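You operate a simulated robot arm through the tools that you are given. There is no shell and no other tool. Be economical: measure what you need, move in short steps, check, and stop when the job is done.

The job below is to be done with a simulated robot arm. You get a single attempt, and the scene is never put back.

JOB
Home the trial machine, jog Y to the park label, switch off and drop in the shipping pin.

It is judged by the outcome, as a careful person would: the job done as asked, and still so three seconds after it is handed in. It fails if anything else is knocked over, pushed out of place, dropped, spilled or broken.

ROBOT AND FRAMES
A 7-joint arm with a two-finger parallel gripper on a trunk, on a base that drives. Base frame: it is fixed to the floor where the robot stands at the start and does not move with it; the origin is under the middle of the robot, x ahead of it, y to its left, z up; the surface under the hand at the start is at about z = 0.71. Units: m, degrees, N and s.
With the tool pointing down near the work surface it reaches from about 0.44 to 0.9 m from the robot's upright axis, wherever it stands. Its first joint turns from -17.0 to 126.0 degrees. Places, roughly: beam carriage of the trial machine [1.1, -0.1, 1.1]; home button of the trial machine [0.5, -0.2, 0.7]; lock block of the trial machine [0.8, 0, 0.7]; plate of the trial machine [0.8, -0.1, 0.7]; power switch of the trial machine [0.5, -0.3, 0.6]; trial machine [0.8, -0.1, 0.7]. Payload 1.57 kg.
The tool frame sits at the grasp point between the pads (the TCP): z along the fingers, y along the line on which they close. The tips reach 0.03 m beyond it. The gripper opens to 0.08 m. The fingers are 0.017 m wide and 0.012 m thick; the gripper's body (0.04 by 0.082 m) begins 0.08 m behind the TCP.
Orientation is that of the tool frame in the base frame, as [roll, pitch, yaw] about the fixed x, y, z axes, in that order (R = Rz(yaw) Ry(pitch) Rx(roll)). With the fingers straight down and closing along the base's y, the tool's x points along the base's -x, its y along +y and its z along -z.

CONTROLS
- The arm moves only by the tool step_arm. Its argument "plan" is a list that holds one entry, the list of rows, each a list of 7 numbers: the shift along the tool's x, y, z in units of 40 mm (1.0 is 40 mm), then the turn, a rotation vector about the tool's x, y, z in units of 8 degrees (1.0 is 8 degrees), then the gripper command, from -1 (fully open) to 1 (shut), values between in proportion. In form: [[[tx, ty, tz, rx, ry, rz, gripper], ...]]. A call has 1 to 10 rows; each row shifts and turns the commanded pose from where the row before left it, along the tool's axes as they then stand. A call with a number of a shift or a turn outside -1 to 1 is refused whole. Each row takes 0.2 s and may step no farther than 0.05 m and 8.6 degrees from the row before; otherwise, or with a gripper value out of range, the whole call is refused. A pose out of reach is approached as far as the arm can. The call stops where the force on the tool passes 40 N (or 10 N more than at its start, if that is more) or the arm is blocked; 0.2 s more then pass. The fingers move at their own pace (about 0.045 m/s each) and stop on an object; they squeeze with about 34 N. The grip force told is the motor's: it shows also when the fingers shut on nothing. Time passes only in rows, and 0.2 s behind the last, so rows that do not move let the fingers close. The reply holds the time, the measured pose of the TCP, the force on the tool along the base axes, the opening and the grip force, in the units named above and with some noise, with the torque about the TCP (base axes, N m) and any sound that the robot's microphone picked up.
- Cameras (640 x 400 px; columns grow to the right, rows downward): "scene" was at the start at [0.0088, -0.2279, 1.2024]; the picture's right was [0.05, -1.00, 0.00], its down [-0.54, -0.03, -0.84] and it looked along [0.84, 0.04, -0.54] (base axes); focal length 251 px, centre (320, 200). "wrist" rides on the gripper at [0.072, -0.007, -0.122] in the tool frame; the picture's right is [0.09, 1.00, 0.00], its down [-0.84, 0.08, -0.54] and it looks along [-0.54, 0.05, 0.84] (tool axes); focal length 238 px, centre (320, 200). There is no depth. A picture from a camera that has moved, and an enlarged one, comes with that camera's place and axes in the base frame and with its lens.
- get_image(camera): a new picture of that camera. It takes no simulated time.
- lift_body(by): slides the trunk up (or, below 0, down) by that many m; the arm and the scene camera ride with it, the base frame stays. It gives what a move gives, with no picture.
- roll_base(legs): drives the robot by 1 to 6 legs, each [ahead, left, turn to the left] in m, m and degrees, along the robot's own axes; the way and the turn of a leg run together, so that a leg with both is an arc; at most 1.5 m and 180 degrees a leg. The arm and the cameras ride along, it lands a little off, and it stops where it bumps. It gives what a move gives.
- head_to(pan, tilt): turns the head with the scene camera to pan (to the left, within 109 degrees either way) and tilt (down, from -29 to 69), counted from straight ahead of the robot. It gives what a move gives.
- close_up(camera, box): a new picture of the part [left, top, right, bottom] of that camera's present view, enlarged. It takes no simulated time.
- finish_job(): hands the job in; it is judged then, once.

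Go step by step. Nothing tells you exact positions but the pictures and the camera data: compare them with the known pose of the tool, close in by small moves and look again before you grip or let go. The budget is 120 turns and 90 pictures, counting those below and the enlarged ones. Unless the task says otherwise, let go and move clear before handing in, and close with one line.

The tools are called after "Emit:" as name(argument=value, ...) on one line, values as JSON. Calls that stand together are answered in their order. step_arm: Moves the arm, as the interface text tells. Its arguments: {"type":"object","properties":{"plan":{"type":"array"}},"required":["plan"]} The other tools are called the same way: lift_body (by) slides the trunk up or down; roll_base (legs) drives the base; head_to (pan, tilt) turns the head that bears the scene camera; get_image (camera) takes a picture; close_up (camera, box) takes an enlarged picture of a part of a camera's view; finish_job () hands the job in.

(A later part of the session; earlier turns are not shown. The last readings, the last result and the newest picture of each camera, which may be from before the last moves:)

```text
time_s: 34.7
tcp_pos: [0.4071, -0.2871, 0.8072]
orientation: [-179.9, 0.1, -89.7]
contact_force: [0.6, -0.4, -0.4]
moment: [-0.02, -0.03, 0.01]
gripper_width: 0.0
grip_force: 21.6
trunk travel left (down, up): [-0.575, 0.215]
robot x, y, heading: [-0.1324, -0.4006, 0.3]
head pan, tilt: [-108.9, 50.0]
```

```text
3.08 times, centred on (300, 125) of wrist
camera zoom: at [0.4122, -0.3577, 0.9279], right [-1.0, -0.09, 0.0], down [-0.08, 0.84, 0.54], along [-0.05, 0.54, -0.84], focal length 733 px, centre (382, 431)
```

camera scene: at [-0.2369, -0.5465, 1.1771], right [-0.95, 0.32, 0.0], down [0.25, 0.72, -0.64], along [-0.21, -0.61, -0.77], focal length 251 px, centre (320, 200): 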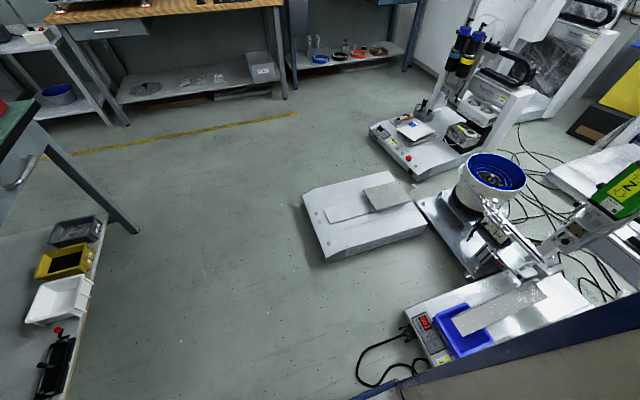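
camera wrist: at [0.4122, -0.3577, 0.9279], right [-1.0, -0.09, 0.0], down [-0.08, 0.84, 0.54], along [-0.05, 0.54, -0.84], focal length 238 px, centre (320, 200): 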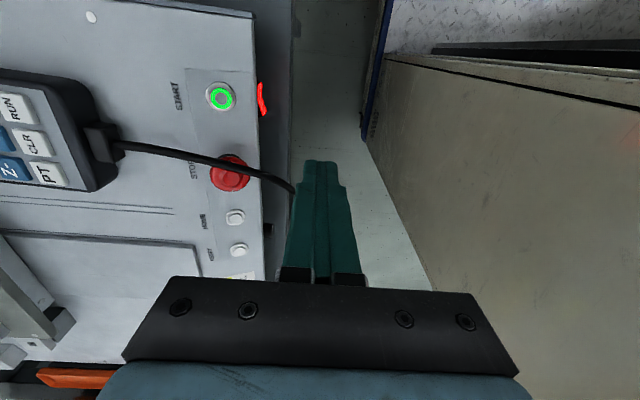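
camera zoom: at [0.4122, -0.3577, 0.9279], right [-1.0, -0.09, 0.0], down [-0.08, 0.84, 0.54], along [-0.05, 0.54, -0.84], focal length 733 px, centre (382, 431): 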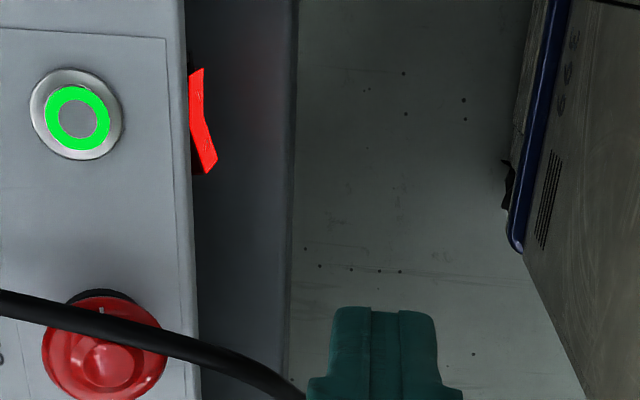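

The +y end of the rocker sits at about [0.464, -0.296, 0.66]. I'll move to y = -0.298 and lower the tips in front of it.

Emit:
step_arm(plan=[[[0.28, -0.25, 0, 0, 0, 0, 1], [0, 0, 1, 0, 0, 0, 1], [0, 0, 1, 0, 0, 0, 1], [0, 0, 0.7, 0, 0, 0, 1], [0, 0, 0.3, 0, 0, 0, 1]]])

Emit:
get_image(camera="wrist")

```text
time_s: 35.9
tcp_pos: [0.405, -0.2846, 0.6872]
orientation: [-179.9, 0.1, -89.8]
contact_force: [0.6, 0.4, 0.1]
moment: [-0.01, 0.03, 0.01]
gripper_width: 0.0001
grip_force: 20.8
out of reach, approached as far as the arm can: row 1
trunk travel left (down, up): [-0.575, 0.215]
robot x, y, heading: [-0.1323, -0.399, 0.6]
head pan, tilt: [-108.9, 50.0]
```

```text
49 pictures are left
camera wrist: at [0.4123, -0.357, 0.8075], right [-1.0, -0.09, 0.0], down [-0.08, 0.84, 0.54], along [-0.05, 0.54, -0.84], focal length 238 px, centre (320, 200)
```

wrist: 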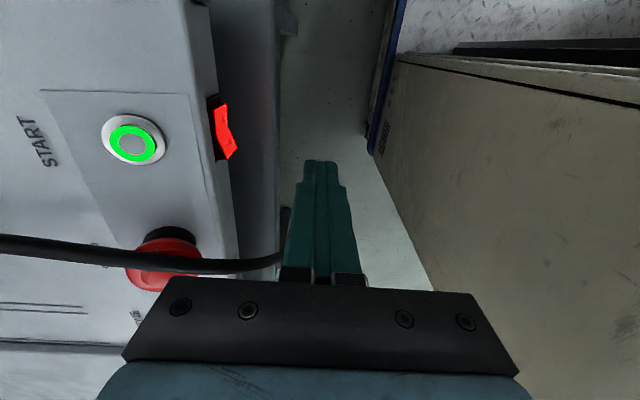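

The tip is still about 15 mm too far left. I'll shift the base slightly right rather than fight the arm limit.

Emit:
roll_base(legs=[[0, -0.03, 0]])

Emit:
step_arm(plan=[[[0, 0, 0, 0, 0, 0, 1]]])

Emit:
get_image(camera="wrist")

```text
time_s: 36.8
tcp_pos: [0.4051, -0.3149, 0.6865]
orientation: [179.9, 0.1, -89.9]
contact_force: [-1.2, -0.3, -1.6]
moment: [0.04, -0.05, -0.02]
gripper_width: 0.0001
grip_force: 21.1
trunk travel left (down, up): [-0.575, 0.215]
robot x, y, heading: [-0.1314, -0.43, 0.2]
head pan, tilt: [-108.9, 50.0]
```

```text
time_s: 37.1
tcp_pos: [0.4063, -0.3152, 0.6864]
orientation: [-179.9, 0.1, -89.9]
contact_force: [0.7, -0.1, -0.3]
moment: [-0.01, 0.02, -0.01]
gripper_width: 0.0
grip_force: 21.8
trunk travel left (down, up): [-0.575, 0.215]
robot x, y, heading: [-0.1319, -0.4296, 0.3]
head pan, tilt: [-108.9, 50.0]
```

```text
48 pictures are left
camera wrist: at [0.4124, -0.3862, 0.8077], right [-1.0, -0.09, 0.0], down [-0.08, 0.84, 0.54], along [-0.05, 0.54, -0.84], focal length 238 px, centre (320, 200)
```

wrist: 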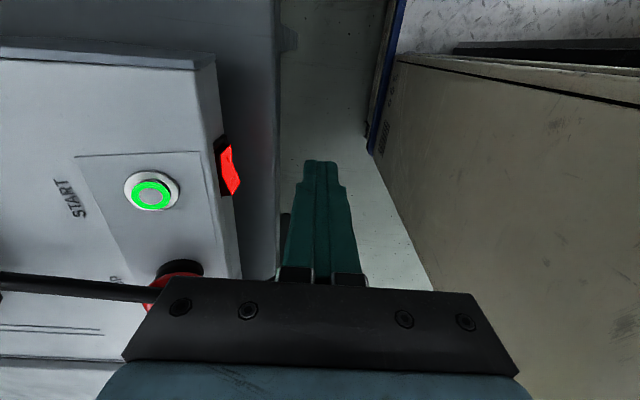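

Emit:
step_arm(plan=[[[-0.32, -0.3, 0, 0, 0, 0, 1], [0, -0.5, 0, 0, 0, 0, 1], [0, -0.15, 0, 0, 0, 0, 1], [0, -0.1, 0, 0, 0, 0, 1], [0, -0.1, 0, 0, 0, 0, 1], [0, 0, 0, 0, 0, 0, 1]]])

Emit:
get_image(camera="wrist")

```text
time_s: 38.5
tcp_pos: [0.4189, -0.2999, 0.6841]
orientation: [-179.9, 0.1, -89.9]
contact_force: [0.8, 0.4, -0.5]
moment: [0.02, 0.0, -0.02]
gripper_width: 0.0
grip_force: 21.4
out of reach, approached as far as the arm can: row 2, 3, 4, 5
trunk travel left (down, up): [-0.575, 0.215]
robot x, y, heading: [-0.1298, -0.4349, 0.0]
head pan, tilt: [-108.9, 50.0]
```

```text
47 pictures are left
camera wrist: at [0.4245, -0.3724, 0.8063], right [-1.0, -0.09, 0.0], down [-0.08, 0.84, 0.54], along [-0.05, 0.54, -0.84], focal length 238 px, centre (320, 200)
```

wrist: 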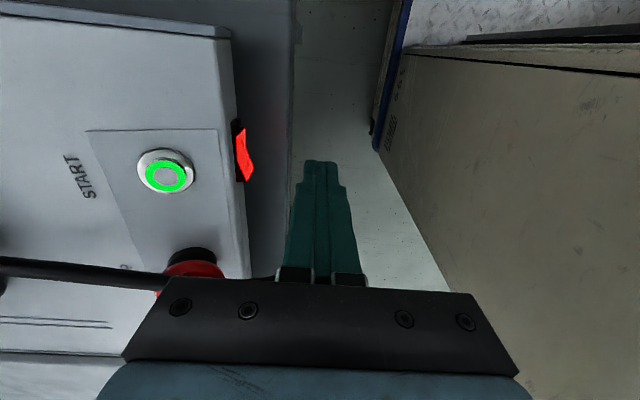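

Forward is joint-limited with this wrist angle. I'll pull the arm back, bring the base forward, and then press with the arm within its reach.

Emit:
step_arm(plan=[[[0, 0.5, 0, 0, 0, 0, 1], [0, 0.5, 0, 0, 0, 0, 1]]])

Emit:
roll_base(legs=[[0.05, 0, 0]])

Emit:
step_arm(plan=[[[0, 0, 0, 0, 0, 0, 1]]])

```text
time_s: 39.1
tcp_pos: [0.3777, -0.3006, 0.6883]
orientation: [180.0, 0.1, -89.9]
contact_force: [1.0, 0.7, -0.9]
moment: [-0.02, 0.0, 0.02]
gripper_width: 0.0002
grip_force: 21.6
trunk travel left (down, up): [-0.575, 0.215]
robot x, y, heading: [-0.1314, -0.4279, 0.3]
head pan, tilt: [-108.9, 50.0]
```

```text
time_s: 40.1
tcp_pos: [0.429, -0.2997, 0.6883]
orientation: [-179.8, 0.1, -89.8]
contact_force: [1.0, 0.6, -0.1]
moment: [0.03, 0.01, 0.0]
gripper_width: 0.0003
grip_force: 21.1
trunk travel left (down, up): [-0.575, 0.215]
robot x, y, heading: [-0.0766, -0.4338, 0.3]
head pan, tilt: [-108.9, 50.0]
```

```text
time_s: 40.5
tcp_pos: [0.4289, -0.3002, 0.6883]
orientation: [-179.9, 0.1, -89.9]
contact_force: [0.2, 0.0, 0.1]
moment: [-0.03, -0.03, 0.04]
gripper_width: 0.0
grip_force: 21.6
trunk travel left (down, up): [-0.575, 0.215]
robot x, y, heading: [-0.0798, -0.4319, 0.3]
head pan, tilt: [-108.9, 50.0]
```

Emit:
step_arm(plan=[[[0, -0.35, 0, 0, 0, 0, 1], [0, -0.1, 0, 0, 0, 0, 1], [0, -0.1, 0, 0, 0, 0, 1], [0, -0.1, 0, 0, 0, 0, 1], [0, 0, 0, 0, 0, 0, 1]]])

Emit:
close_up(camera="wrist", box=[120, 60, 380, 230])

```text
time_s: 41.7
tcp_pos: [0.4548, -0.2992, 0.6878]
orientation: [-179.8, 0.1, -89.8]
contact_force: [0.7, 0.0, -1.0]
moment: [0.01, 0.01, 0.03]
gripper_width: 0.0
grip_force: 20.7
trunk travel left (down, up): [-0.575, 0.215]
robot x, y, heading: [-0.0812, -0.4302, 0.5]
head pan, tilt: [-108.9, 50.0]
```

```text
2.35 times, centred on (250, 145) of wrist
camera zoom: at [0.4613, -0.3708, 0.8082], right [-1.0, -0.1, 0.0], down [-0.08, 0.84, 0.54], along [-0.05, 0.54, -0.84], focal length 561 px, centre (485, 329)
```

zoom: 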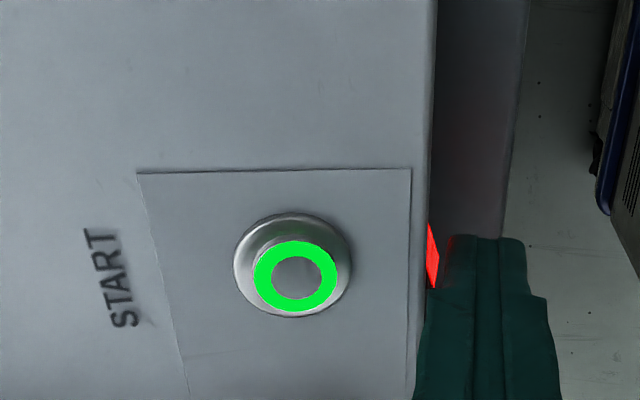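

It is nearly touching, so I'll continue in small steps.

Emit:
step_arm(plan=[[[0, -0.08, 0, 0, 0, 0, 1], [0, -0.08, 0, 0, 0, 0, 1], [0, -0.08, 0, 0, 0, 0, 1], [0, 0, 0, 0, 0, 0, 1]]])

Emit:
close_up(camera="wrist", box=[120, 60, 380, 230])

```text
time_s: 42.7
tcp_pos: [0.4615, -0.2987, 0.6886]
orientation: [179.9, 0.1, -89.7]
contact_force: [-25.8, -0.6, 3.2]
moment: [-0.03, 0.24, -0.08]
gripper_width: 0.0001
grip_force: 21.2
trunk travel left (down, up): [-0.575, 0.215]
robot x, y, heading: [-0.0834, -0.4304, 0.2]
head pan, tilt: [-108.9, 50.0]
```

```text
2.35 times, centred on (250, 145) of wrist
camera zoom: at [0.4679, -0.37, 0.8088], right [-1.0, -0.1, 0.0], down [-0.08, 0.84, 0.54], along [-0.06, 0.54, -0.84], focal length 561 px, centre (485, 329)
```

zoom: 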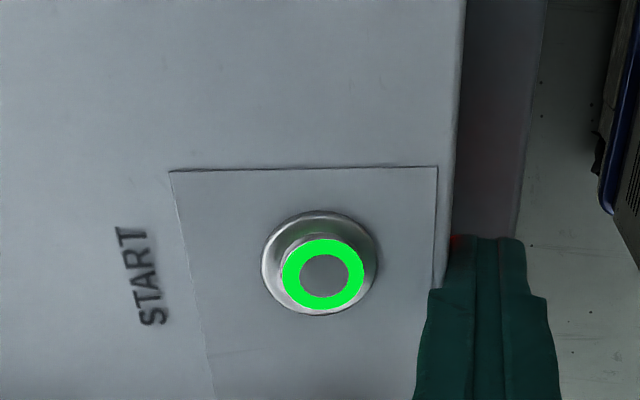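

There is 26 N of force but no click, so the wider part of the fingers is probably hitting the panel edge. I'll back off, tilt the tips forward, and try again.

Emit:
step_arm(plan=[[[0, 0.6, 0, 0, 0, 0, 1], [0, 0.3, 0, 1, 0, 0, 1], [0, 0, 0, 1, 0, 0, 1], [0, 0, 0, 1, 0, 0, 1]]])

Emit:
get_image(camera="wrist")

```text
time_s: 43.7
tcp_pos: [0.431, -0.2988, 0.6897]
orientation: [-155.9, 0.2, -89.9]
contact_force: [0.1, -1.5, 0.9]
moment: [-0.04, 0.01, -0.02]
gripper_width: 0.0
grip_force: 21.4
trunk travel left (down, up): [-0.575, 0.215]
robot x, y, heading: [-0.082, -0.4328, 0.3]
head pan, tilt: [-108.9, 50.0]
```

```text
44 pictures are left
camera wrist: at [0.3859, -0.3721, 0.8017], right [-0.91, -0.09, -0.41], down [-0.29, 0.83, 0.47], along [0.3, 0.54, -0.79], focal length 238 px, centre (320, 200)
```

wrist: 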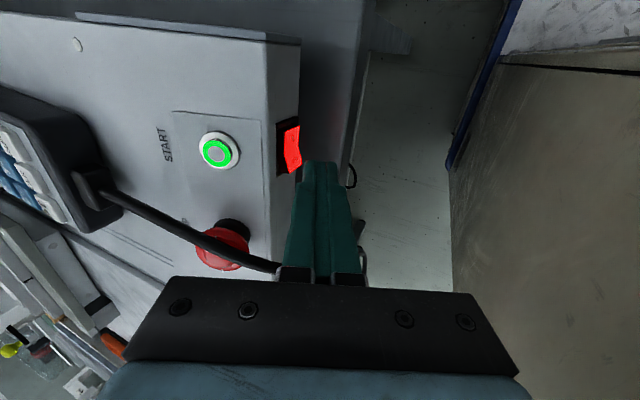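

Emit:
close_up(camera="wrist", box=[255, 105, 345, 195])

```text
4.44 times, centred on (300, 150) of wrist
camera zoom: at [0.3859, -0.3721, 0.8017], right [-0.91, -0.09, -0.41], down [-0.29, 0.83, 0.47], along [0.3, 0.54, -0.79], focal length 1059 px, centre (409, 422)
```

zoom: 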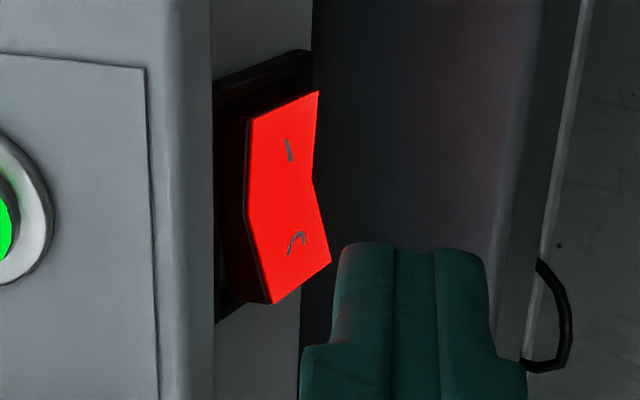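

The view confirms it: "I" is pressed in on the right and "O" sticks out at about [0.463, -0.300, 0.658]. With the tips leading, I'll press the O side.

Emit:
step_arm(plan=[[[-0.05, 0.06, 0.137, 0, 0, 0, 1], [0, -0.183, 0.081, 0, 0, 0, 1], [0, -0.091, 0.041, 0, 0, 0, 1], [0, -0.091, 0.041, 0, 0, 0, 1], [0, -0.091, 0.041, 0, 0, 0, 1], [0, 0, 0, 0, 0, 0, 1]]])

Emit:
close_up(camera="wrist", box=[200, 85, 345, 195])

```text
time_s: 45.1
tcp_pos: [0.4488, -0.2974, 0.6821]
orientation: [-156.0, 0.2, -89.8]
contact_force: [0.0, 0.3, 0.3]
moment: [0.03, 0.01, 0.0]
gripper_width: 0.0
grip_force: 21.3
trunk travel left (down, up): [-0.575, 0.215]
robot x, y, heading: [-0.081, -0.4317, 0.3]
head pan, tilt: [-108.9, 50.0]
```

```text
3.64 times, centred on (272, 140) of wrist
camera zoom: at [0.4042, -0.3694, 0.7942], right [-0.91, -0.09, -0.41], down [-0.29, 0.84, 0.46], along [0.29, 0.54, -0.79], focal length 867 px, centre (493, 418)
```

zoom: 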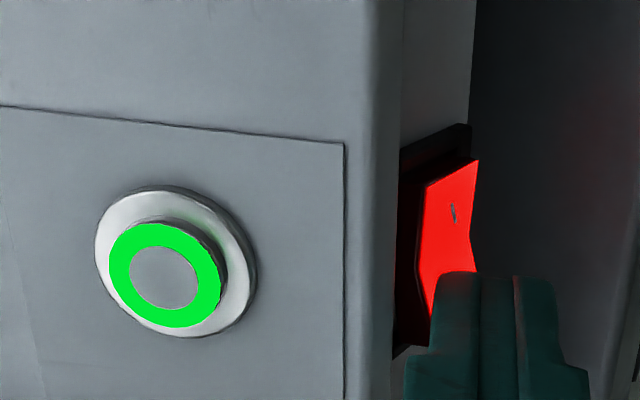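

Emit:
step_arm(plan=[[[0, -0.08, 0.036, 0, 0, 0, 1], [0, -0.08, 0.036, 0, 0, 0, 1], [0, -0.06, 0.027, 0, 0, 0, 1], [0, -0.06, 0.027, 0, 0, 0, 1], [0, 0, 0, 0, 0, 0, 1]]])

Emit:
close_up(camera="wrist", box=[200, 85, 345, 195])

```text
time_s: 46.0
tcp_pos: [0.4535, -0.2971, 0.682]
orientation: [-156.5, 0.0, -89.4]
contact_force: [-11.1, -5.6, 24.2]
moment: [-0.08, -0.18, -0.15]
gripper_width: 0.0002
grip_force: 21.3
trunk travel left (down, up): [-0.575, 0.215]
robot x, y, heading: [-0.0795, -0.4236, 0.4]
head pan, tilt: [-108.9, 50.0]
stopped in row 4: the force on the tool passed its limit at 44 N (the readings are from after the stop); the commanded pose is now the measured one
```

```text
3.64 times, centred on (272, 140) of wrist
camera zoom: at [0.4112, -0.3691, 0.7951], right [-0.91, -0.1, -0.4], down [-0.29, 0.83, 0.47], along [0.29, 0.54, -0.79], focal length 867 px, centre (493, 418)
```

zoom: 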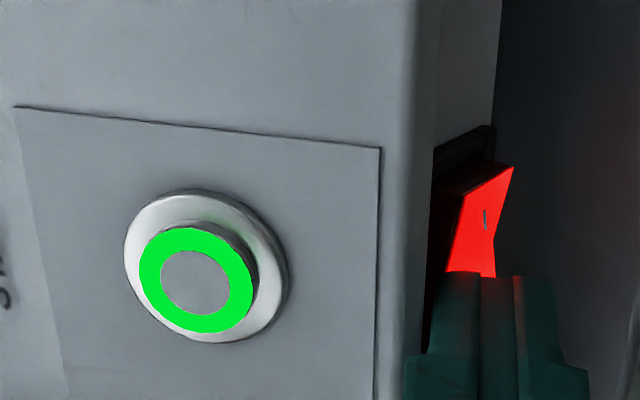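

The force points mostly upward, so the tip is catching something below. I'll back off and look.

Emit:
step_arm(plan=[[[0, 0.274, -0.122, 0, 0, 0, 1], [0, 0.183, -0.081, 0, 0, 0, 1], [0, -0.06, -0.137, 0, 0, 0, 1]]])

Emit:
close_up(camera="wrist", box=[240, 95, 345, 195])

```text
time_s: 46.8
tcp_pos: [0.4343, -0.2972, 0.685]
orientation: [-156.5, 0.1, -89.6]
contact_force: [-0.2, 0.3, 1.0]
moment: [0.0, -0.05, 0.01]
gripper_width: 0.0
grip_force: 21.2
trunk travel left (down, up): [-0.575, 0.215]
robot x, y, heading: [-0.0828, -0.4277, 0.2]
head pan, tilt: [-108.9, 50.0]
```

```text
4.00 times, centred on (292, 145) of wrist
camera zoom: at [0.3921, -0.3692, 0.7984], right [-0.91, -0.1, -0.4], down [-0.29, 0.83, 0.47], along [0.29, 0.54, -0.79], focal length 953 px, centre (430, 420)
```

zoom: 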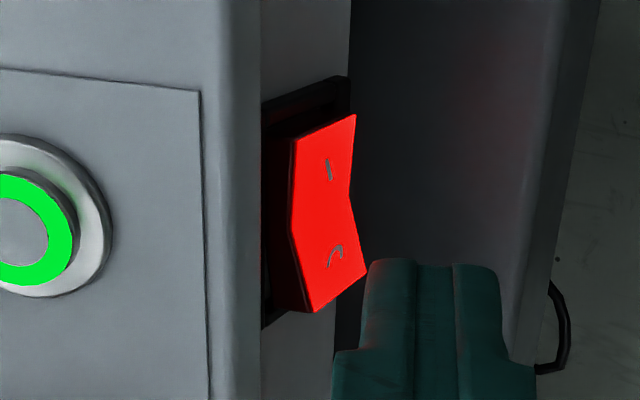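

Re-deriving from the contact forces, the panel face is nearer x = 0.4735 and the rocker sits lower, at z of about 0.640 to 0.661. I'll lower by about 18 mm and press again.

Emit:
step_arm(plan=[[[-0.05, 0.1, 0.22, 0, 0, 0, 1], [0, 0.083, 0.19, 0, 0, 0, 1], [0, 0, 0, 0, 0, 0, 1]]])

Emit:
step_arm(plan=[[[0, -0.2, 0.089, 0, 0, 0, 1], [0, -0.183, 0.081, 0, 0, 0, 1], [0, -0.091, 0.041, 0, 0, 0, 1], [0, -0.091, 0.041, 0, 0, 0, 1], [0, 0, 0, 0, 0, 0, 1]]])

Emit:
close_up(camera="wrist", box=[200, 85, 345, 195])

```text
time_s: 47.6
tcp_pos: [0.4339, -0.2943, 0.6674]
orientation: [-156.5, 0.1, -89.5]
contact_force: [-0.1, -0.3, 1.0]
moment: [-0.01, 0.03, 0.0]
gripper_width: 0.0
grip_force: 21.3
trunk travel left (down, up): [-0.575, 0.215]
robot x, y, heading: [-0.0798, -0.4291, 0.2]
head pan, tilt: [-108.9, 50.0]
```

```text
time_s: 48.7
tcp_pos: [0.452, -0.2944, 0.6671]
orientation: [-157.4, 0.2, -89.1]
contact_force: [-5.8, -0.1, 3.7]
moment: [0.0, 0.05, -0.05]
gripper_width: 0.0001
grip_force: 21.7
trunk travel left (down, up): [-0.575, 0.215]
robot x, y, heading: [-0.0814, -0.4258, 0.3]
head pan, tilt: [-108.9, 50.0]
stopped in row 5: the force on the tool passed its limit at 42 N (the readings are from after the stop); the commanded pose is now the measured one
```

```text
3.64 times, centred on (272, 140) of wrist
camera zoom: at [0.4107, -0.3662, 0.7805], right [-0.92, -0.11, -0.39], down [-0.29, 0.83, 0.47], along [0.27, 0.55, -0.79], focal length 867 px, centre (493, 418)
```

zoom: 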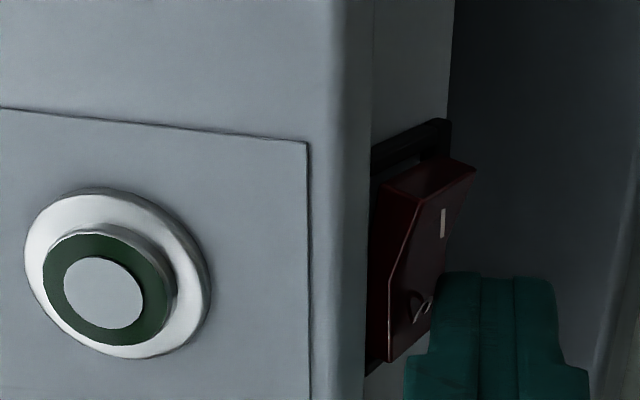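

The switch is off and dark. I'll back away, straighten the tool and rise.

Emit:
step_arm(plan=[[[0, 0.457, -0.2, 0, 0, 0, 1], [0, 0.457, -0.2, 0, 0, 0, 1], [0, 0, 0, -1, 0, 0, 1], [0, 0, 0, -1, 0, 0, 1], [0, 0, -0.5, -0.9, 0, 0, 1], [0, 0, -1, 0, 0, 0, 1], [0, 0, -1, 0, 0, 0, 1], [0, 0, -1, 0, 0, 0, 1], [0, 0, -1, 0, 0, 0, 1]]])

Emit:
step_arm(plan=[[[0, 0, -1, 0, 0, 0.5, -0.5], [0, 0, -1, 0, 0, 1, -0.5], [0, 0, -1, 0, 0, 1, -0.5], [0, 0, -1, 0, 0, 1, -0.5], [0, 0, 0, 0, 0, 1, -0.5], [0, 0, 0, 0, 0, 1, -0.5], [0, 0, 0, 0, 0, 1, -0.5], [0, 0, 0, 0, 0, 1, -0.5], [0, 0, 0, 0, 0, 1, -0.5], [0, 0, 0, 0, 0, 1, -0.5]]])

Emit:
step_arm(plan=[[[0, 0, 0, 0, 0, 1, -0.5], [0, 0, 0, 0, 0, 0.75, -0.5]]])

```text
time_s: 50.7
tcp_pos: [0.4105, -0.2969, 0.8486]
orientation: [179.6, 0.2, -89.1]
contact_force: [-0.1, -0.2, 0.5]
moment: [-0.03, -0.02, 0.04]
gripper_width: 0.0
grip_force: 20.4
trunk travel left (down, up): [-0.575, 0.215]
robot x, y, heading: [-0.0806, -0.4307, 0.5]
head pan, tilt: [-108.9, 50.0]
```

```text
time_s: 52.9
tcp_pos: [0.4108, -0.2964, 1.0085]
orientation: [179.7, -0.5, -165.2]
contact_force: [-0.6, -0.1, -1.0]
moment: [-0.01, -0.02, 0.01]
gripper_width: 0.0599
grip_force: 0.0
trunk travel left (down, up): [-0.575, 0.215]
robot x, y, heading: [-0.0796, -0.428, 0.1]
head pan, tilt: [-108.9, 50.0]
```

```text
time_s: 53.5
tcp_pos: [0.4101, -0.2957, 1.0064]
orientation: [179.8, -0.3, -179.3]
contact_force: [0.3, -0.3, 0.1]
moment: [0.03, 0.02, 0.02]
gripper_width: 0.0601
grip_force: 0.0
trunk travel left (down, up): [-0.575, 0.215]
robot x, y, heading: [-0.0747, -0.4278, 0.2]
head pan, tilt: [-108.9, 50.0]
```

Next is the pin, with its knob at about [0.570, 0.191, 0.74]. I'll drive left and forward so that both the pin and the lock block are in reach.

Emit:
roll_base(legs=[[0, 0.33, 0], [0.045, 0, 0]])

Emit:
step_arm(plan=[[[-0.6, 1, 0, 0, 0, 0, -0.5], [-0.6, 1, 0, 0, 0, 0, -0.5], [-0.6, 1, 0, 0, 0, 0, -0.5]]])

Emit:
get_image(camera="wrist")

```text
time_s: 56.1
tcp_pos: [0.4543, 0.0304, 1.0076]
orientation: [179.8, -0.4, -178.6]
contact_force: [-0.4, 0.8, -0.4]
moment: [-0.02, 0.01, -0.01]
gripper_width: 0.0599
grip_force: 0.1
trunk travel left (down, up): [-0.575, 0.215]
robot x, y, heading: [-0.0409, -0.1043, 0.6]
head pan, tilt: [-108.9, 50.0]
```

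```text
time_s: 56.9
tcp_pos: [0.5194, 0.1498, 1.0024]
orientation: [179.7, -0.3, -178.8]
contact_force: [0.1, 0.1, 1.0]
moment: [0.06, 0.03, 0.0]
gripper_width: 0.0601
grip_force: 0.1
trunk travel left (down, up): [-0.575, 0.215]
robot x, y, heading: [-0.0391, -0.1053, 0.9]
head pan, tilt: [-108.9, 50.0]
```

```text
38 pictures are left
camera wrist: at [0.4499, 0.1427, 1.1244], right [-0.11, 0.99, 0.0], down [0.84, 0.09, 0.54], along [0.53, 0.06, -0.84], focal length 238 px, centre (320, 200)
```

wrist: 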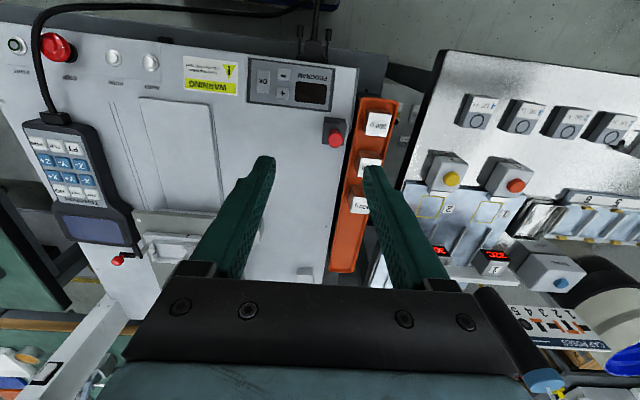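

Emit:
close_up(camera="wrist", box=[300, 100, 372, 145])

```text
8.89 times, centred on (336, 122) of wrist
camera zoom: at [0.4499, 0.1427, 1.1244], right [-0.11, 0.99, 0.0], down [0.84, 0.09, 0.54], along [0.53, 0.06, -0.84], focal length 2119 px, centre (178, 889)
```

zoom: 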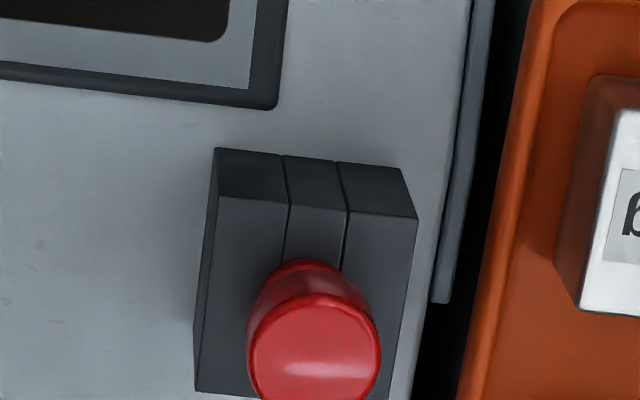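

The knob top is at about [0.5685, 0.182, 0.755]. I'll go above it and recheck.

Emit:
step_arm(plan=[[[-0.62, 0.4, 0, 0, 0, 0, -0.5], [-0.61, 0.4, 0, 0, 0, 0, -0.5], [0, 0, 1, 0, 0, 0, -0.5], [0, 0, 1, 0, 0, 0, -0.5], [0, 0, 1, 0, 0, 0, -0.5], [0, 0, 0.8, 0, 0, 0, -0.5]]])

Emit:
get_image(camera="wrist")

```text
time_s: 58.3
tcp_pos: [0.5673, 0.1862, 0.8556]
orientation: [179.8, -0.4, -178.7]
contact_force: [-0.5, -0.4, -1.2]
moment: [0.01, -0.02, 0.03]
gripper_width: 0.06
grip_force: 0.1
trunk travel left (down, up): [-0.575, 0.215]
robot x, y, heading: [-0.0391, -0.1081, 0.5]
head pan, tilt: [-108.9, 50.0]
```

```text
36 pictures are left
camera wrist: at [0.4959, 0.1781, 0.9768], right [-0.11, 0.99, 0.0], down [0.84, 0.09, 0.54], along [0.53, 0.06, -0.84], focal length 238 px, centre (320, 200)
```

wrist: 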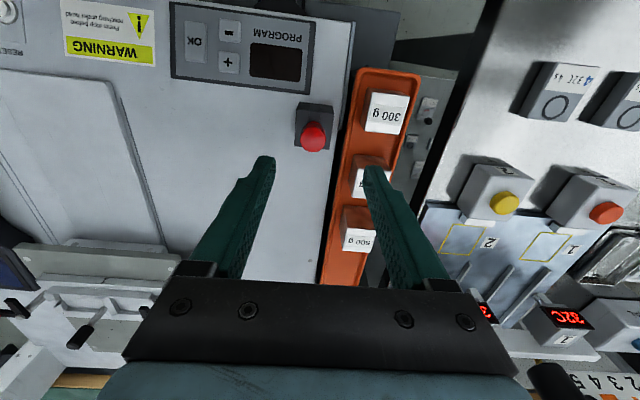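

Emit:
close_up(camera="wrist", box=[285, 95, 345, 165])

```text
5.71 times, centred on (315, 130) of wrist
camera zoom: at [0.4959, 0.1781, 0.9768], right [-0.11, 0.99, 0.0], down [0.84, 0.09, 0.54], along [0.53, 0.06, -0.84], focal length 1362 px, centre (349, 600)
```

zoom: 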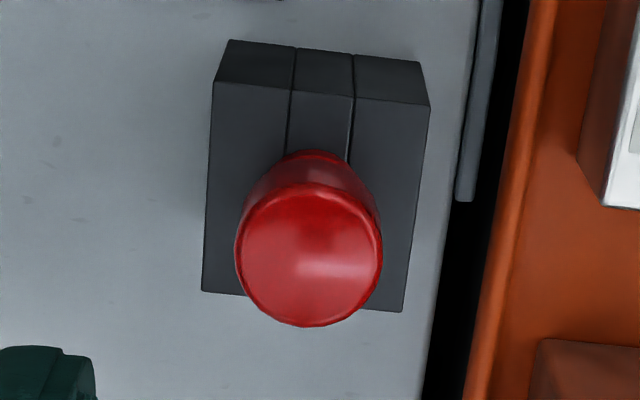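

The block top is at about z = 0.722 and the knob rises to about 0.757 at [0.568, 0.180]. I'll descend to TCP z = 0.757 and grip.

Emit:
step_arm(plan=[[[0, -0.15, 1, 0, 0, 0, -0.5], [0, 0, 1, 0, 0, 0, -0.5], [0, 0, 0.45, 0, 0, 0, -0.5], [0, 0, 0, 0, 0, 0, -0.5]]])

Emit:
get_image(camera="wrist")

```text
time_s: 59.3
tcp_pos: [0.5692, 0.1797, 0.7586]
orientation: [179.7, -0.3, -178.7]
contact_force: [-2.0, -1.2, 15.1]
moment: [0.51, -0.02, 0.11]
gripper_width: 0.0586
grip_force: 0.0
trunk travel left (down, up): [-0.575, 0.215]
robot x, y, heading: [-0.0392, -0.1076, 0.6]
head pan, tilt: [-108.9, 50.0]
```

```text
34 pictures are left
camera wrist: at [0.4979, 0.1723, 0.8801], right [-0.11, 0.99, 0.01], down [0.84, 0.09, 0.54], along [0.53, 0.07, -0.84], focal length 238 px, centre (320, 200)
```

wrist: 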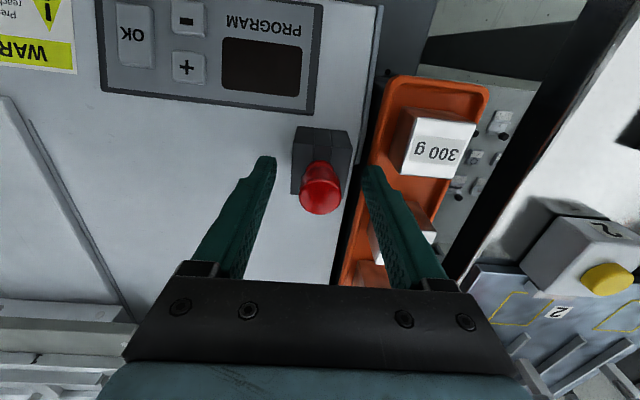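

The +y finger is touching the orange tray. I'll lift at once, narrow the opening and retry.

Emit:
step_arm(plan=[[[0, 0, -0.6, 0, 0, 0, -0.5], [0, 0, -0.4, 0, 0, 0, 0.15], [0, 0, 0, 0, 0, 0, 0.15], [0, 0, 0, 0, 0, 0, 0.15]]])

Emit:
get_image(camera="wrist")

```text
time_s: 60.3
tcp_pos: [0.5712, 0.1799, 0.7983]
orientation: [179.7, -0.4, -178.6]
contact_force: [0.5, -0.2, -0.7]
moment: [0.02, -0.01, -0.01]
gripper_width: 0.0339
grip_force: 0.2
trunk travel left (down, up): [-0.575, 0.215]
robot x, y, heading: [-0.0382, -0.1066, 0.8]
head pan, tilt: [-108.9, 50.0]
```

```text
33 pictures are left
camera wrist: at [0.4993, 0.1726, 0.9194], right [-0.11, 0.99, 0.0], down [0.84, 0.09, 0.54], along [0.53, 0.06, -0.84], focal length 238 px, centre (320, 200)
```

wrist: 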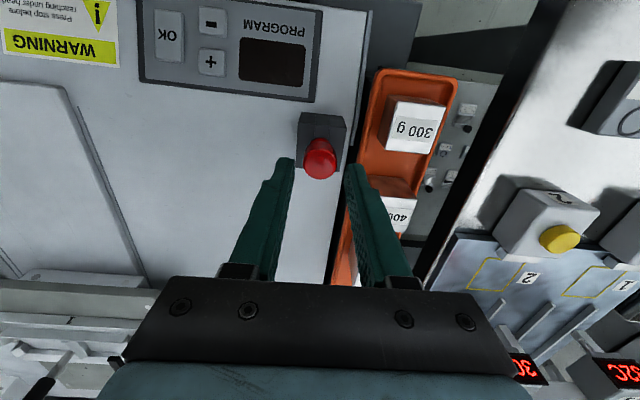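

The tray looks undisturbed. The fingers now fit around the knob, so I'll descend and grip.

Emit:
step_arm(plan=[[[0.08, 0, 0.7, 0, 0, 0, 0.15], [0, 0, 0.33, 0, 0, 0, 0.15], [0, 0, 0, 0, 0, 0, 0.15]]])

Emit:
get_image(camera="wrist")

```text
time_s: 60.8
tcp_pos: [0.5672, 0.1777, 0.7765]
orientation: [179.4, -0.1, -178.9]
contact_force: [-11.0, -14.2, 23.8]
moment: [0.16, 0.3, 0.07]
gripper_width: 0.0337
grip_force: 0.0
trunk travel left (down, up): [-0.575, 0.215]
robot x, y, heading: [-0.0392, -0.1064, 0.7]
head pan, tilt: [-108.9, 50.0]
stopped in row 2: the force on the tool passed its limit at 60 N (the readings are from after the stop); the commanded pose is now the measured one
```

```text
32 pictures are left
camera wrist: at [0.4953, 0.1699, 0.8966], right [-0.11, 0.99, 0.01], down [0.84, 0.09, 0.54], along [0.54, 0.07, -0.84], focal length 238 px, centre (320, 200)
```

wrist: 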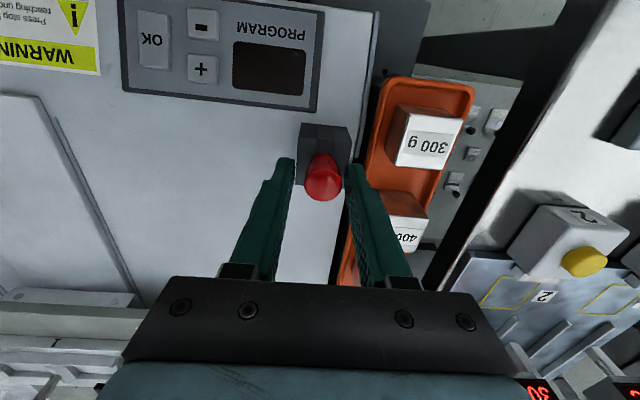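

The +y finger again meets the tray rim, so I'll lift and turn the tool 90° so the fingers close along x, clear of the tray.

Emit:
step_arm(plan=[[[0, 0, -0.8, 0, 0, 0, 0], [0, 0, -1, 0, 0, 0, 0], [0, 0, 0, 0, 0, -1, 0], [0, 0, 0, 0, 0, -1, 0], [0, 0, 0, 0, 0, -1, 0], [0, 0, 0, 0, 0, -1, 0], [0, 0, 0, 0, 0, -1, 0], [0, 0, 0, 0, 0, -1, 0], [0, 0, 0, 0, 0, -1, 0], [0, 0, 0, 0, 0, -1, 0]]])

Emit:
step_arm(plan=[[[0, 0, 0, 0, 0, -1, 0], [0, 0, 0, 0, 0, -1, 0], [0, 0, 0, 0, 0, -1, 0], [0, 0, 0, 0, 0, -0.3, 0]]])

Emit:
get_image(camera="wrist")

```text
time_s: 63.0
tcp_pos: [0.5694, 0.1793, 0.8455]
orientation: [179.7, 0.4, -114.7]
contact_force: [0.5, 0.0, 0.0]
moment: [-0.04, -0.01, 0.02]
gripper_width: 0.0401
grip_force: 0.0
trunk travel left (down, up): [-0.575, 0.215]
robot x, y, heading: [-0.0368, -0.1078, 0.8]
head pan, tilt: [-108.9, 50.0]
```

```text
time_s: 64.0
tcp_pos: [0.5684, 0.1782, 0.8464]
orientation: [179.8, 0.5, -98.8]
contact_force: [0.3, 0.9, 0.5]
moment: [0.02, -0.02, -0.01]
gripper_width: 0.0398
grip_force: 0.1
out of reach, approached as far as the arm can: row 3
trunk travel left (down, up): [-0.575, 0.215]
robot x, y, heading: [-0.0399, -0.1052, 0.7]
head pan, tilt: [-108.9, 50.0]
```

```text
31 pictures are left
camera wrist: at [0.5644, 0.1063, 0.9657], right [-1.0, 0.06, 0.0], down [0.05, 0.83, 0.55], along [0.03, 0.55, -0.84], focal length 238 px, centre (320, 200)
```

wrist: 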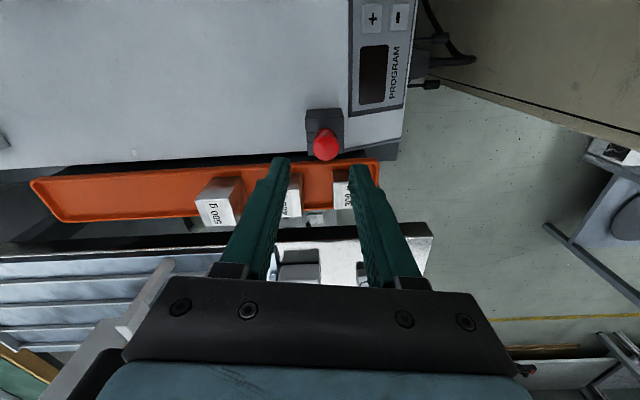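

Emit:
step_arm(plan=[[[-0.085, 0.07, 0.7, 0, 0, 0, 0], [0, 0, 0.5, 0, 0, 0, 0]]])

Emit:
get_image(camera="wrist")

```text
time_s: 64.6
tcp_pos: [0.5685, 0.1801, 0.8452]
orientation: [179.9, 0.5, -98.9]
contact_force: [-0.1, -0.9, 0.6]
moment: [-0.02, -0.01, 0.02]
gripper_width: 0.0401
grip_force: 0.0
out of reach, approached as far as the arm can: row 1, 2
trunk travel left (down, up): [-0.575, 0.215]
robot x, y, heading: [-0.0363, -0.1055, 0.7]
head pan, tilt: [-108.9, 50.0]
```

```text
30 pictures are left
camera wrist: at [0.5642, 0.1065, 0.9657], right [-1.0, 0.06, 0.0], down [0.05, 0.83, 0.55], along [0.03, 0.55, -0.84], focal length 238 px, centre (320, 200)
```

wrist: 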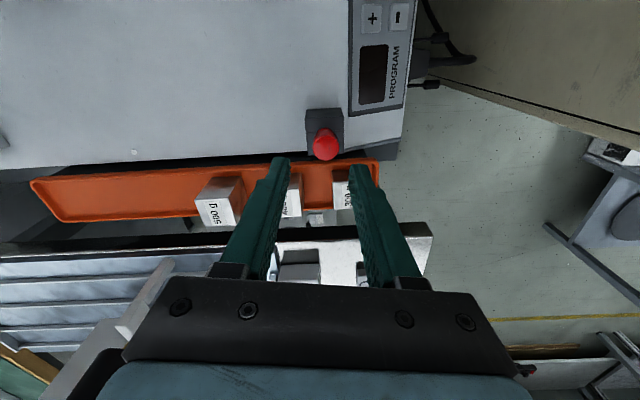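

The wrist is at its limit here, so I'll turn back about 14°, which still clears the tray, and descend.

Emit:
step_arm(plan=[[[0, 0, 0, 0, 0, 1, 0], [0, 0, 0, 0, 0, 0.8, 0], [0, 0, 0.5, 0, 0, 0, 0]]])

Emit:
get_image(camera="wrist")

```text
time_s: 65.4
tcp_pos: [0.5686, 0.1785, 0.8257]
orientation: [179.7, 0.4, -111.0]
contact_force: [0.2, 0.5, -0.9]
moment: [0.0, 0.01, 0.03]
gripper_width: 0.0401
grip_force: 0.1
trunk travel left (down, up): [-0.575, 0.215]
robot x, y, heading: [-0.038, -0.1098, 0.5]
head pan, tilt: [-108.9, 50.0]
```

```text
29 pictures are left
camera wrist: at [0.5485, 0.1078, 0.9462], right [-0.96, 0.27, 0.0], down [0.23, 0.8, 0.55], along [0.14, 0.53, -0.84], focal length 238 px, centre (320, 200)
```

wrist: 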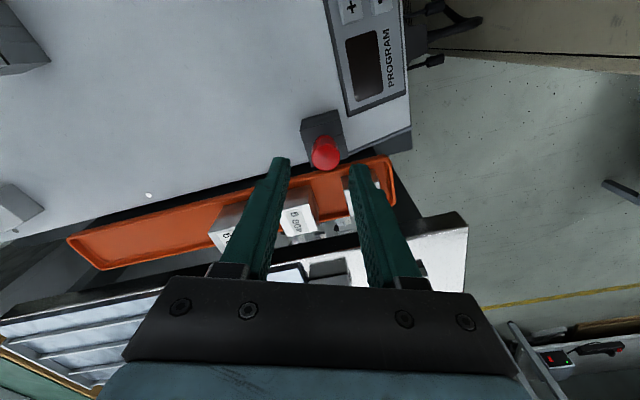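

Emit:
step_arm(plan=[[[-0.03, 0.115, 0.8, 0, 0, 0, 0], [0, 0, 0.5, 0, 0, 0, 0], [0, 0, 0.37, 0, 0, 0, 0], [0, 0, 0, 0, 0, 0, 0]]])

Emit:
close_up(camera="wrist", box=[240, 100, 400, 200])

```text
time_s: 66.2
tcp_pos: [0.5675, 0.182, 0.776]
orientation: [-179.9, 0.7, -110.9]
contact_force: [-7.2, -11.7, 22.9]
moment: [-0.63, -0.08, -0.12]
gripper_width: 0.0387
grip_force: 0.0
trunk travel left (down, up): [-0.575, 0.215]
robot x, y, heading: [-0.0364, -0.1071, 0.7]
head pan, tilt: [-108.9, 50.0]
stopped in row 3: the force on the tool passed its limit at 58 N (the readings are from after the stop); the commanded pose is now the measured one
```

```text
4.00 times, centred on (320, 150) of wrist
camera zoom: at [0.5455, 0.1117, 0.8959], right [-0.96, 0.27, 0.0], down [0.22, 0.8, 0.55], along [0.15, 0.53, -0.83], focal length 953 px, centre (320, 400)
```

zoom: 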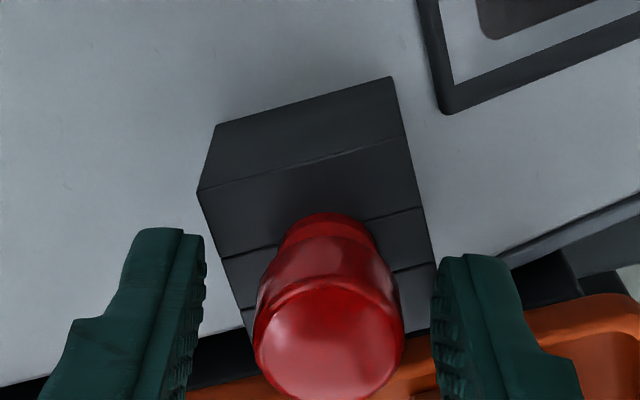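

Both stops were at the same height, so the fingertips are landing on the holder block, whose top is really at about z = 0.745. That puts the knob at about [0.5605, 0.178] with its top near 0.778. I'll raise slightly, re-centre and check.

Emit:
step_arm(plan=[[[0, 0, -0.25, 0, 0, 0, 0], [0.155, 0.13, 0, 0, 0, 0, 0], [0, 0, 0.1, 0, 0, 0, 0]]])

Emit:
close_up(camera="wrist", box=[240, 100, 400, 200])

```text
time_s: 67.0
tcp_pos: [0.5601, 0.1791, 0.7785]
orientation: [179.9, 0.7, -111.0]
contact_force: [0.2, 0.1, 0.0]
moment: [0.03, 0.0, 0.04]
gripper_width: 0.04
grip_force: 0.1
trunk travel left (down, up): [-0.575, 0.215]
robot x, y, heading: [-0.0368, -0.1078, 0.7]
head pan, tilt: [-108.9, 50.0]
```

```text
4.00 times, centred on (320, 150) of wrist
camera zoom: at [0.5396, 0.1082, 0.8987], right [-0.96, 0.27, 0.0], down [0.22, 0.8, 0.55], along [0.15, 0.53, -0.83], focal length 953 px, centre (320, 400)
```

zoom: 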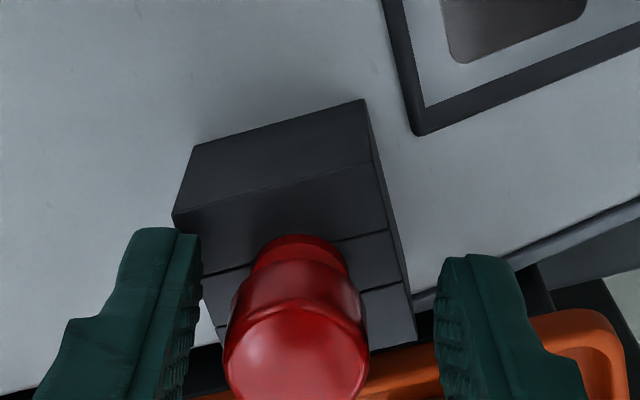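

The knob is about 3 mm off-centre. I'll correct that and close.

Emit:
step_arm(plan=[[[0.04, -0.078, 0, 0, 0, 0, 0], [0, 0, 0, 0, 0, 0, 0.6], [0, 0, 0, 0, 0, 0, 1], [0, 0, 0, 0, 0, 0, 1], [0, 0, 0, 0, 0, 0, 1]]])

Emit:
close_up(camera="wrist", box=[240, 100, 400, 200])

```text
time_s: 68.2
tcp_pos: [0.561, 0.1771, 0.7783]
orientation: [179.9, 0.8, -111.0]
contact_force: [0.7, 0.0, 2.0]
moment: [0.03, -0.04, 0.02]
gripper_width: 0.0211
grip_force: 33.9
trunk travel left (down, up): [-0.575, 0.215]
robot x, y, heading: [-0.0359, -0.1046, 0.7]
head pan, tilt: [-108.9, 50.0]
```

```text
4.00 times, centred on (320, 150) of wrist
camera zoom: at [0.5412, 0.1063, 0.8987], right [-0.96, 0.27, 0.0], down [0.22, 0.8, 0.55], along [0.15, 0.53, -0.83], focal length 953 px, centre (320, 400)
```

zoom: 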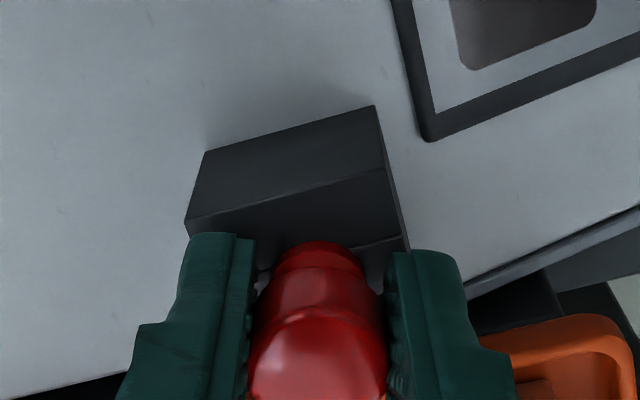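

The knob is gripped at 21 mm. I'll lift straight up.

Emit:
step_arm(plan=[[[0, 0, -0.3, 0, 0, 0, 1], [0, 0, -0.5, 0, 0, 0, 1], [0, 0, -1, 0, 0, 0, 1], [0, 0, -1, 0, 0, 0, 1], [0, 0, -1, 0, 0, 0, 1]]])

Emit:
get_image(camera="wrist")

```text
time_s: 69.4
tcp_pos: [0.5618, 0.1733, 0.9336]
orientation: [179.9, 0.7, -110.8]
contact_force: [-0.5, 0.1, -0.8]
moment: [-0.03, 0.05, -0.02]
gripper_width: 0.0211
grip_force: 34.0
trunk travel left (down, up): [-0.575, 0.215]
robot x, y, heading: [-0.0418, -0.1039, 0.8]
head pan, tilt: [-108.9, 50.0]
```

```text
25 pictures are left
camera wrist: at [0.5411, 0.1026, 1.0534], right [-0.96, 0.27, 0.0], down [0.22, 0.8, 0.55], along [0.15, 0.53, -0.83], focal length 238 px, centre (320, 200)
```

wrist: 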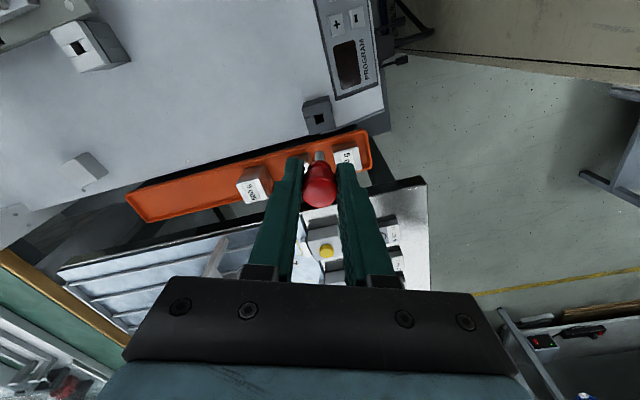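

The pin is out. Keeping this hand orientation so the pin stays squared to the hole, I'll move above the lock block at about [0.787, 0.039].

Emit:
close_up(camera="wrist", box=[280, 90, 360, 140])

Emit:
step_arm(plan=[[[0.16, -0.92, 0, 0, 0, 0, 1], [0.16, -0.92, 0, 0, 0, 0, 1], [0.16, -0.92, 0, 0, 0, 0, 1], [0.16, -0.92, 0, 0, 0, 0, 1], [0.16, -0.92, 0, 0, 0, 0, 1], [0.16, -0.92, 0, 0, 0, 0, 1], [0.16, -0.92, 0, 0, 0, 0, 1]]])

Emit:
get_image(camera="wrist")

```text
8.00 times, centred on (320, 115) of wrist
camera zoom: at [0.5411, 0.1026, 1.0534], right [-0.96, 0.27, 0.0], down [0.22, 0.8, 0.55], along [0.15, 0.53, -0.83], focal length 1907 px, centre (320, 880)
```

zoom: 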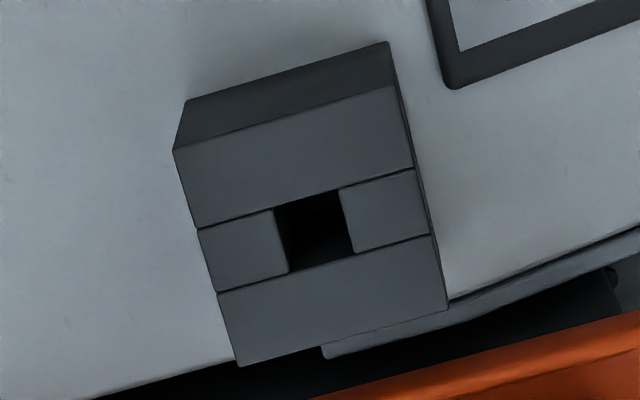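

```text
time_s: 71.0
tcp_pos: [0.638, 0.1311, 0.9322]
orientation: [179.9, 0.8, -111.0]
contact_force: [-0.7, -0.1, -0.8]
moment: [0.01, 0.01, 0.01]
gripper_width: 0.0215
grip_force: 34.0
out of reach, approached as far as the arm can: row 3, 4, 5, 6, 7
trunk travel left (down, up): [-0.575, 0.215]
robot x, y, heading: [-0.0393, -0.1055, 0.6]
head pan, tilt: [-108.9, 50.0]
```

```text
23 pictures are left
camera wrist: at [0.617, 0.0598, 1.0515], right [-0.96, 0.27, 0.0], down [0.23, 0.8, 0.55], along [0.15, 0.53, -0.83], focal length 238 px, centre (320, 200)
```

wrist: 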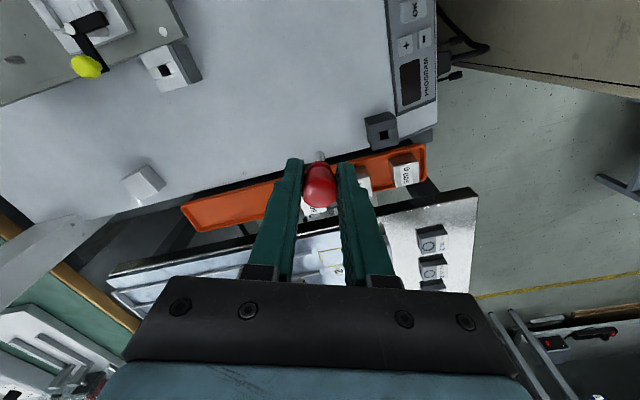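

The pin looks round, so yaw doesn't matter. I'll turn the wrist back to its free range first.

Emit:
step_arm(plan=[[[0, 0, 0, 0, 0, 1, 1], [0, 0, 0, 0, 0, 1, 1], [0, 0, 0, 0, 0, 1, 1], [0, 0, 0, 0, 0, 1, 1], [0, 0, 0, 0, 0, 1, 1], [0, 0, 0, 0, 0, 1, 1], [0, 0, 0, 0, 0, 1, 1], [0, 0, 0, 0, 0, 1, 1], [0, 0, 0, 0, 0, 0.6, 1]]])

Emit:
get_image(camera="wrist")

```text
time_s: 73.0
tcp_pos: [0.6364, 0.133, 0.9313]
orientation: [179.3, 0.2, -179.9]
contact_force: [0.4, 0.2, -0.5]
moment: [0.01, 0.01, 0.01]
gripper_width: 0.0211
grip_force: 34.0
trunk travel left (down, up): [-0.575, 0.215]
robot x, y, heading: [-0.0392, -0.1067, 0.6]
head pan, tilt: [-108.9, 50.0]
```

```text
22 pictures are left
camera wrist: at [0.5642, 0.1239, 1.0514], right [-0.1, 1.0, 0.01], down [0.83, 0.07, 0.55], along [0.54, 0.06, -0.84], focal length 238 px, centre (320, 200)
```

wrist: 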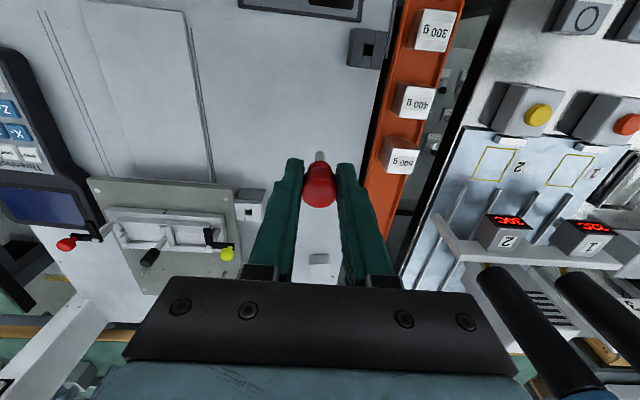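

The lock hole is at about [0.789, 0.036]. I'll move above it.

Emit:
step_arm(plan=[[[-0.95, -0.6, 0, -0.09, 0, 0, 1], [-0.95, -0.6, 0, 0, 0, 0, 1], [-0.95, -0.6, 0, 0, 0, 0, 1], [-0.95, -0.6, 0, 0, 0, 0, 1], [0, 0, 0, 0, 0, 0, 1]]])

Emit:
get_image(camera="wrist")

Emit:
close_up(camera="wrist", box=[270, 100, 370, 210])

```text
time_s: 74.2
tcp_pos: [0.7892, 0.0373, 0.9327]
orientation: [178.6, 0.2, -179.8]
contact_force: [0.3, -0.3, 0.5]
moment: [0.03, 0.01, 0.02]
gripper_width: 0.0211
grip_force: 34.4
trunk travel left (down, up): [-0.575, 0.215]
robot x, y, heading: [-0.0376, -0.1074, 0.9]
head pan, tilt: [-108.9, 50.0]
```

```text
21 pictures are left
camera wrist: at [0.7165, 0.0282, 1.0523], right [-0.1, 0.99, 0.02], down [0.83, 0.07, 0.55], along [0.54, 0.07, -0.84], focal length 238 px, centre (320, 200)
```

wrist: 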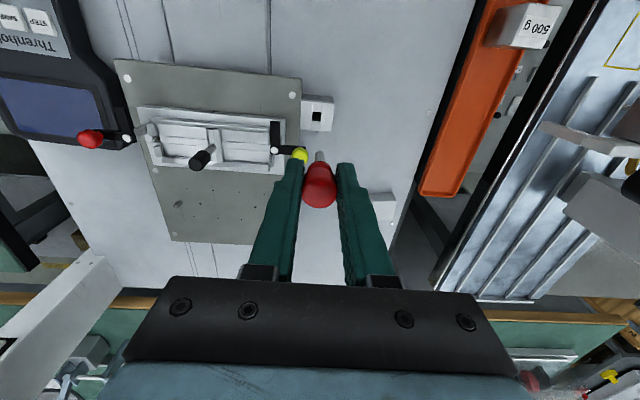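

```text
3.64 times, centred on (320, 155) of wrist
camera zoom: at [0.7165, 0.0282, 1.0523], right [-0.1, 0.99, 0.02], down [0.83, 0.07, 0.55], along [0.54, 0.07, -0.84], focal length 867 px, centre (320, 364)
```

zoom: 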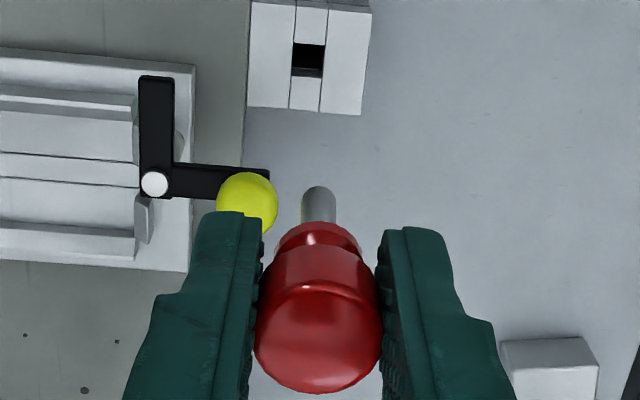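

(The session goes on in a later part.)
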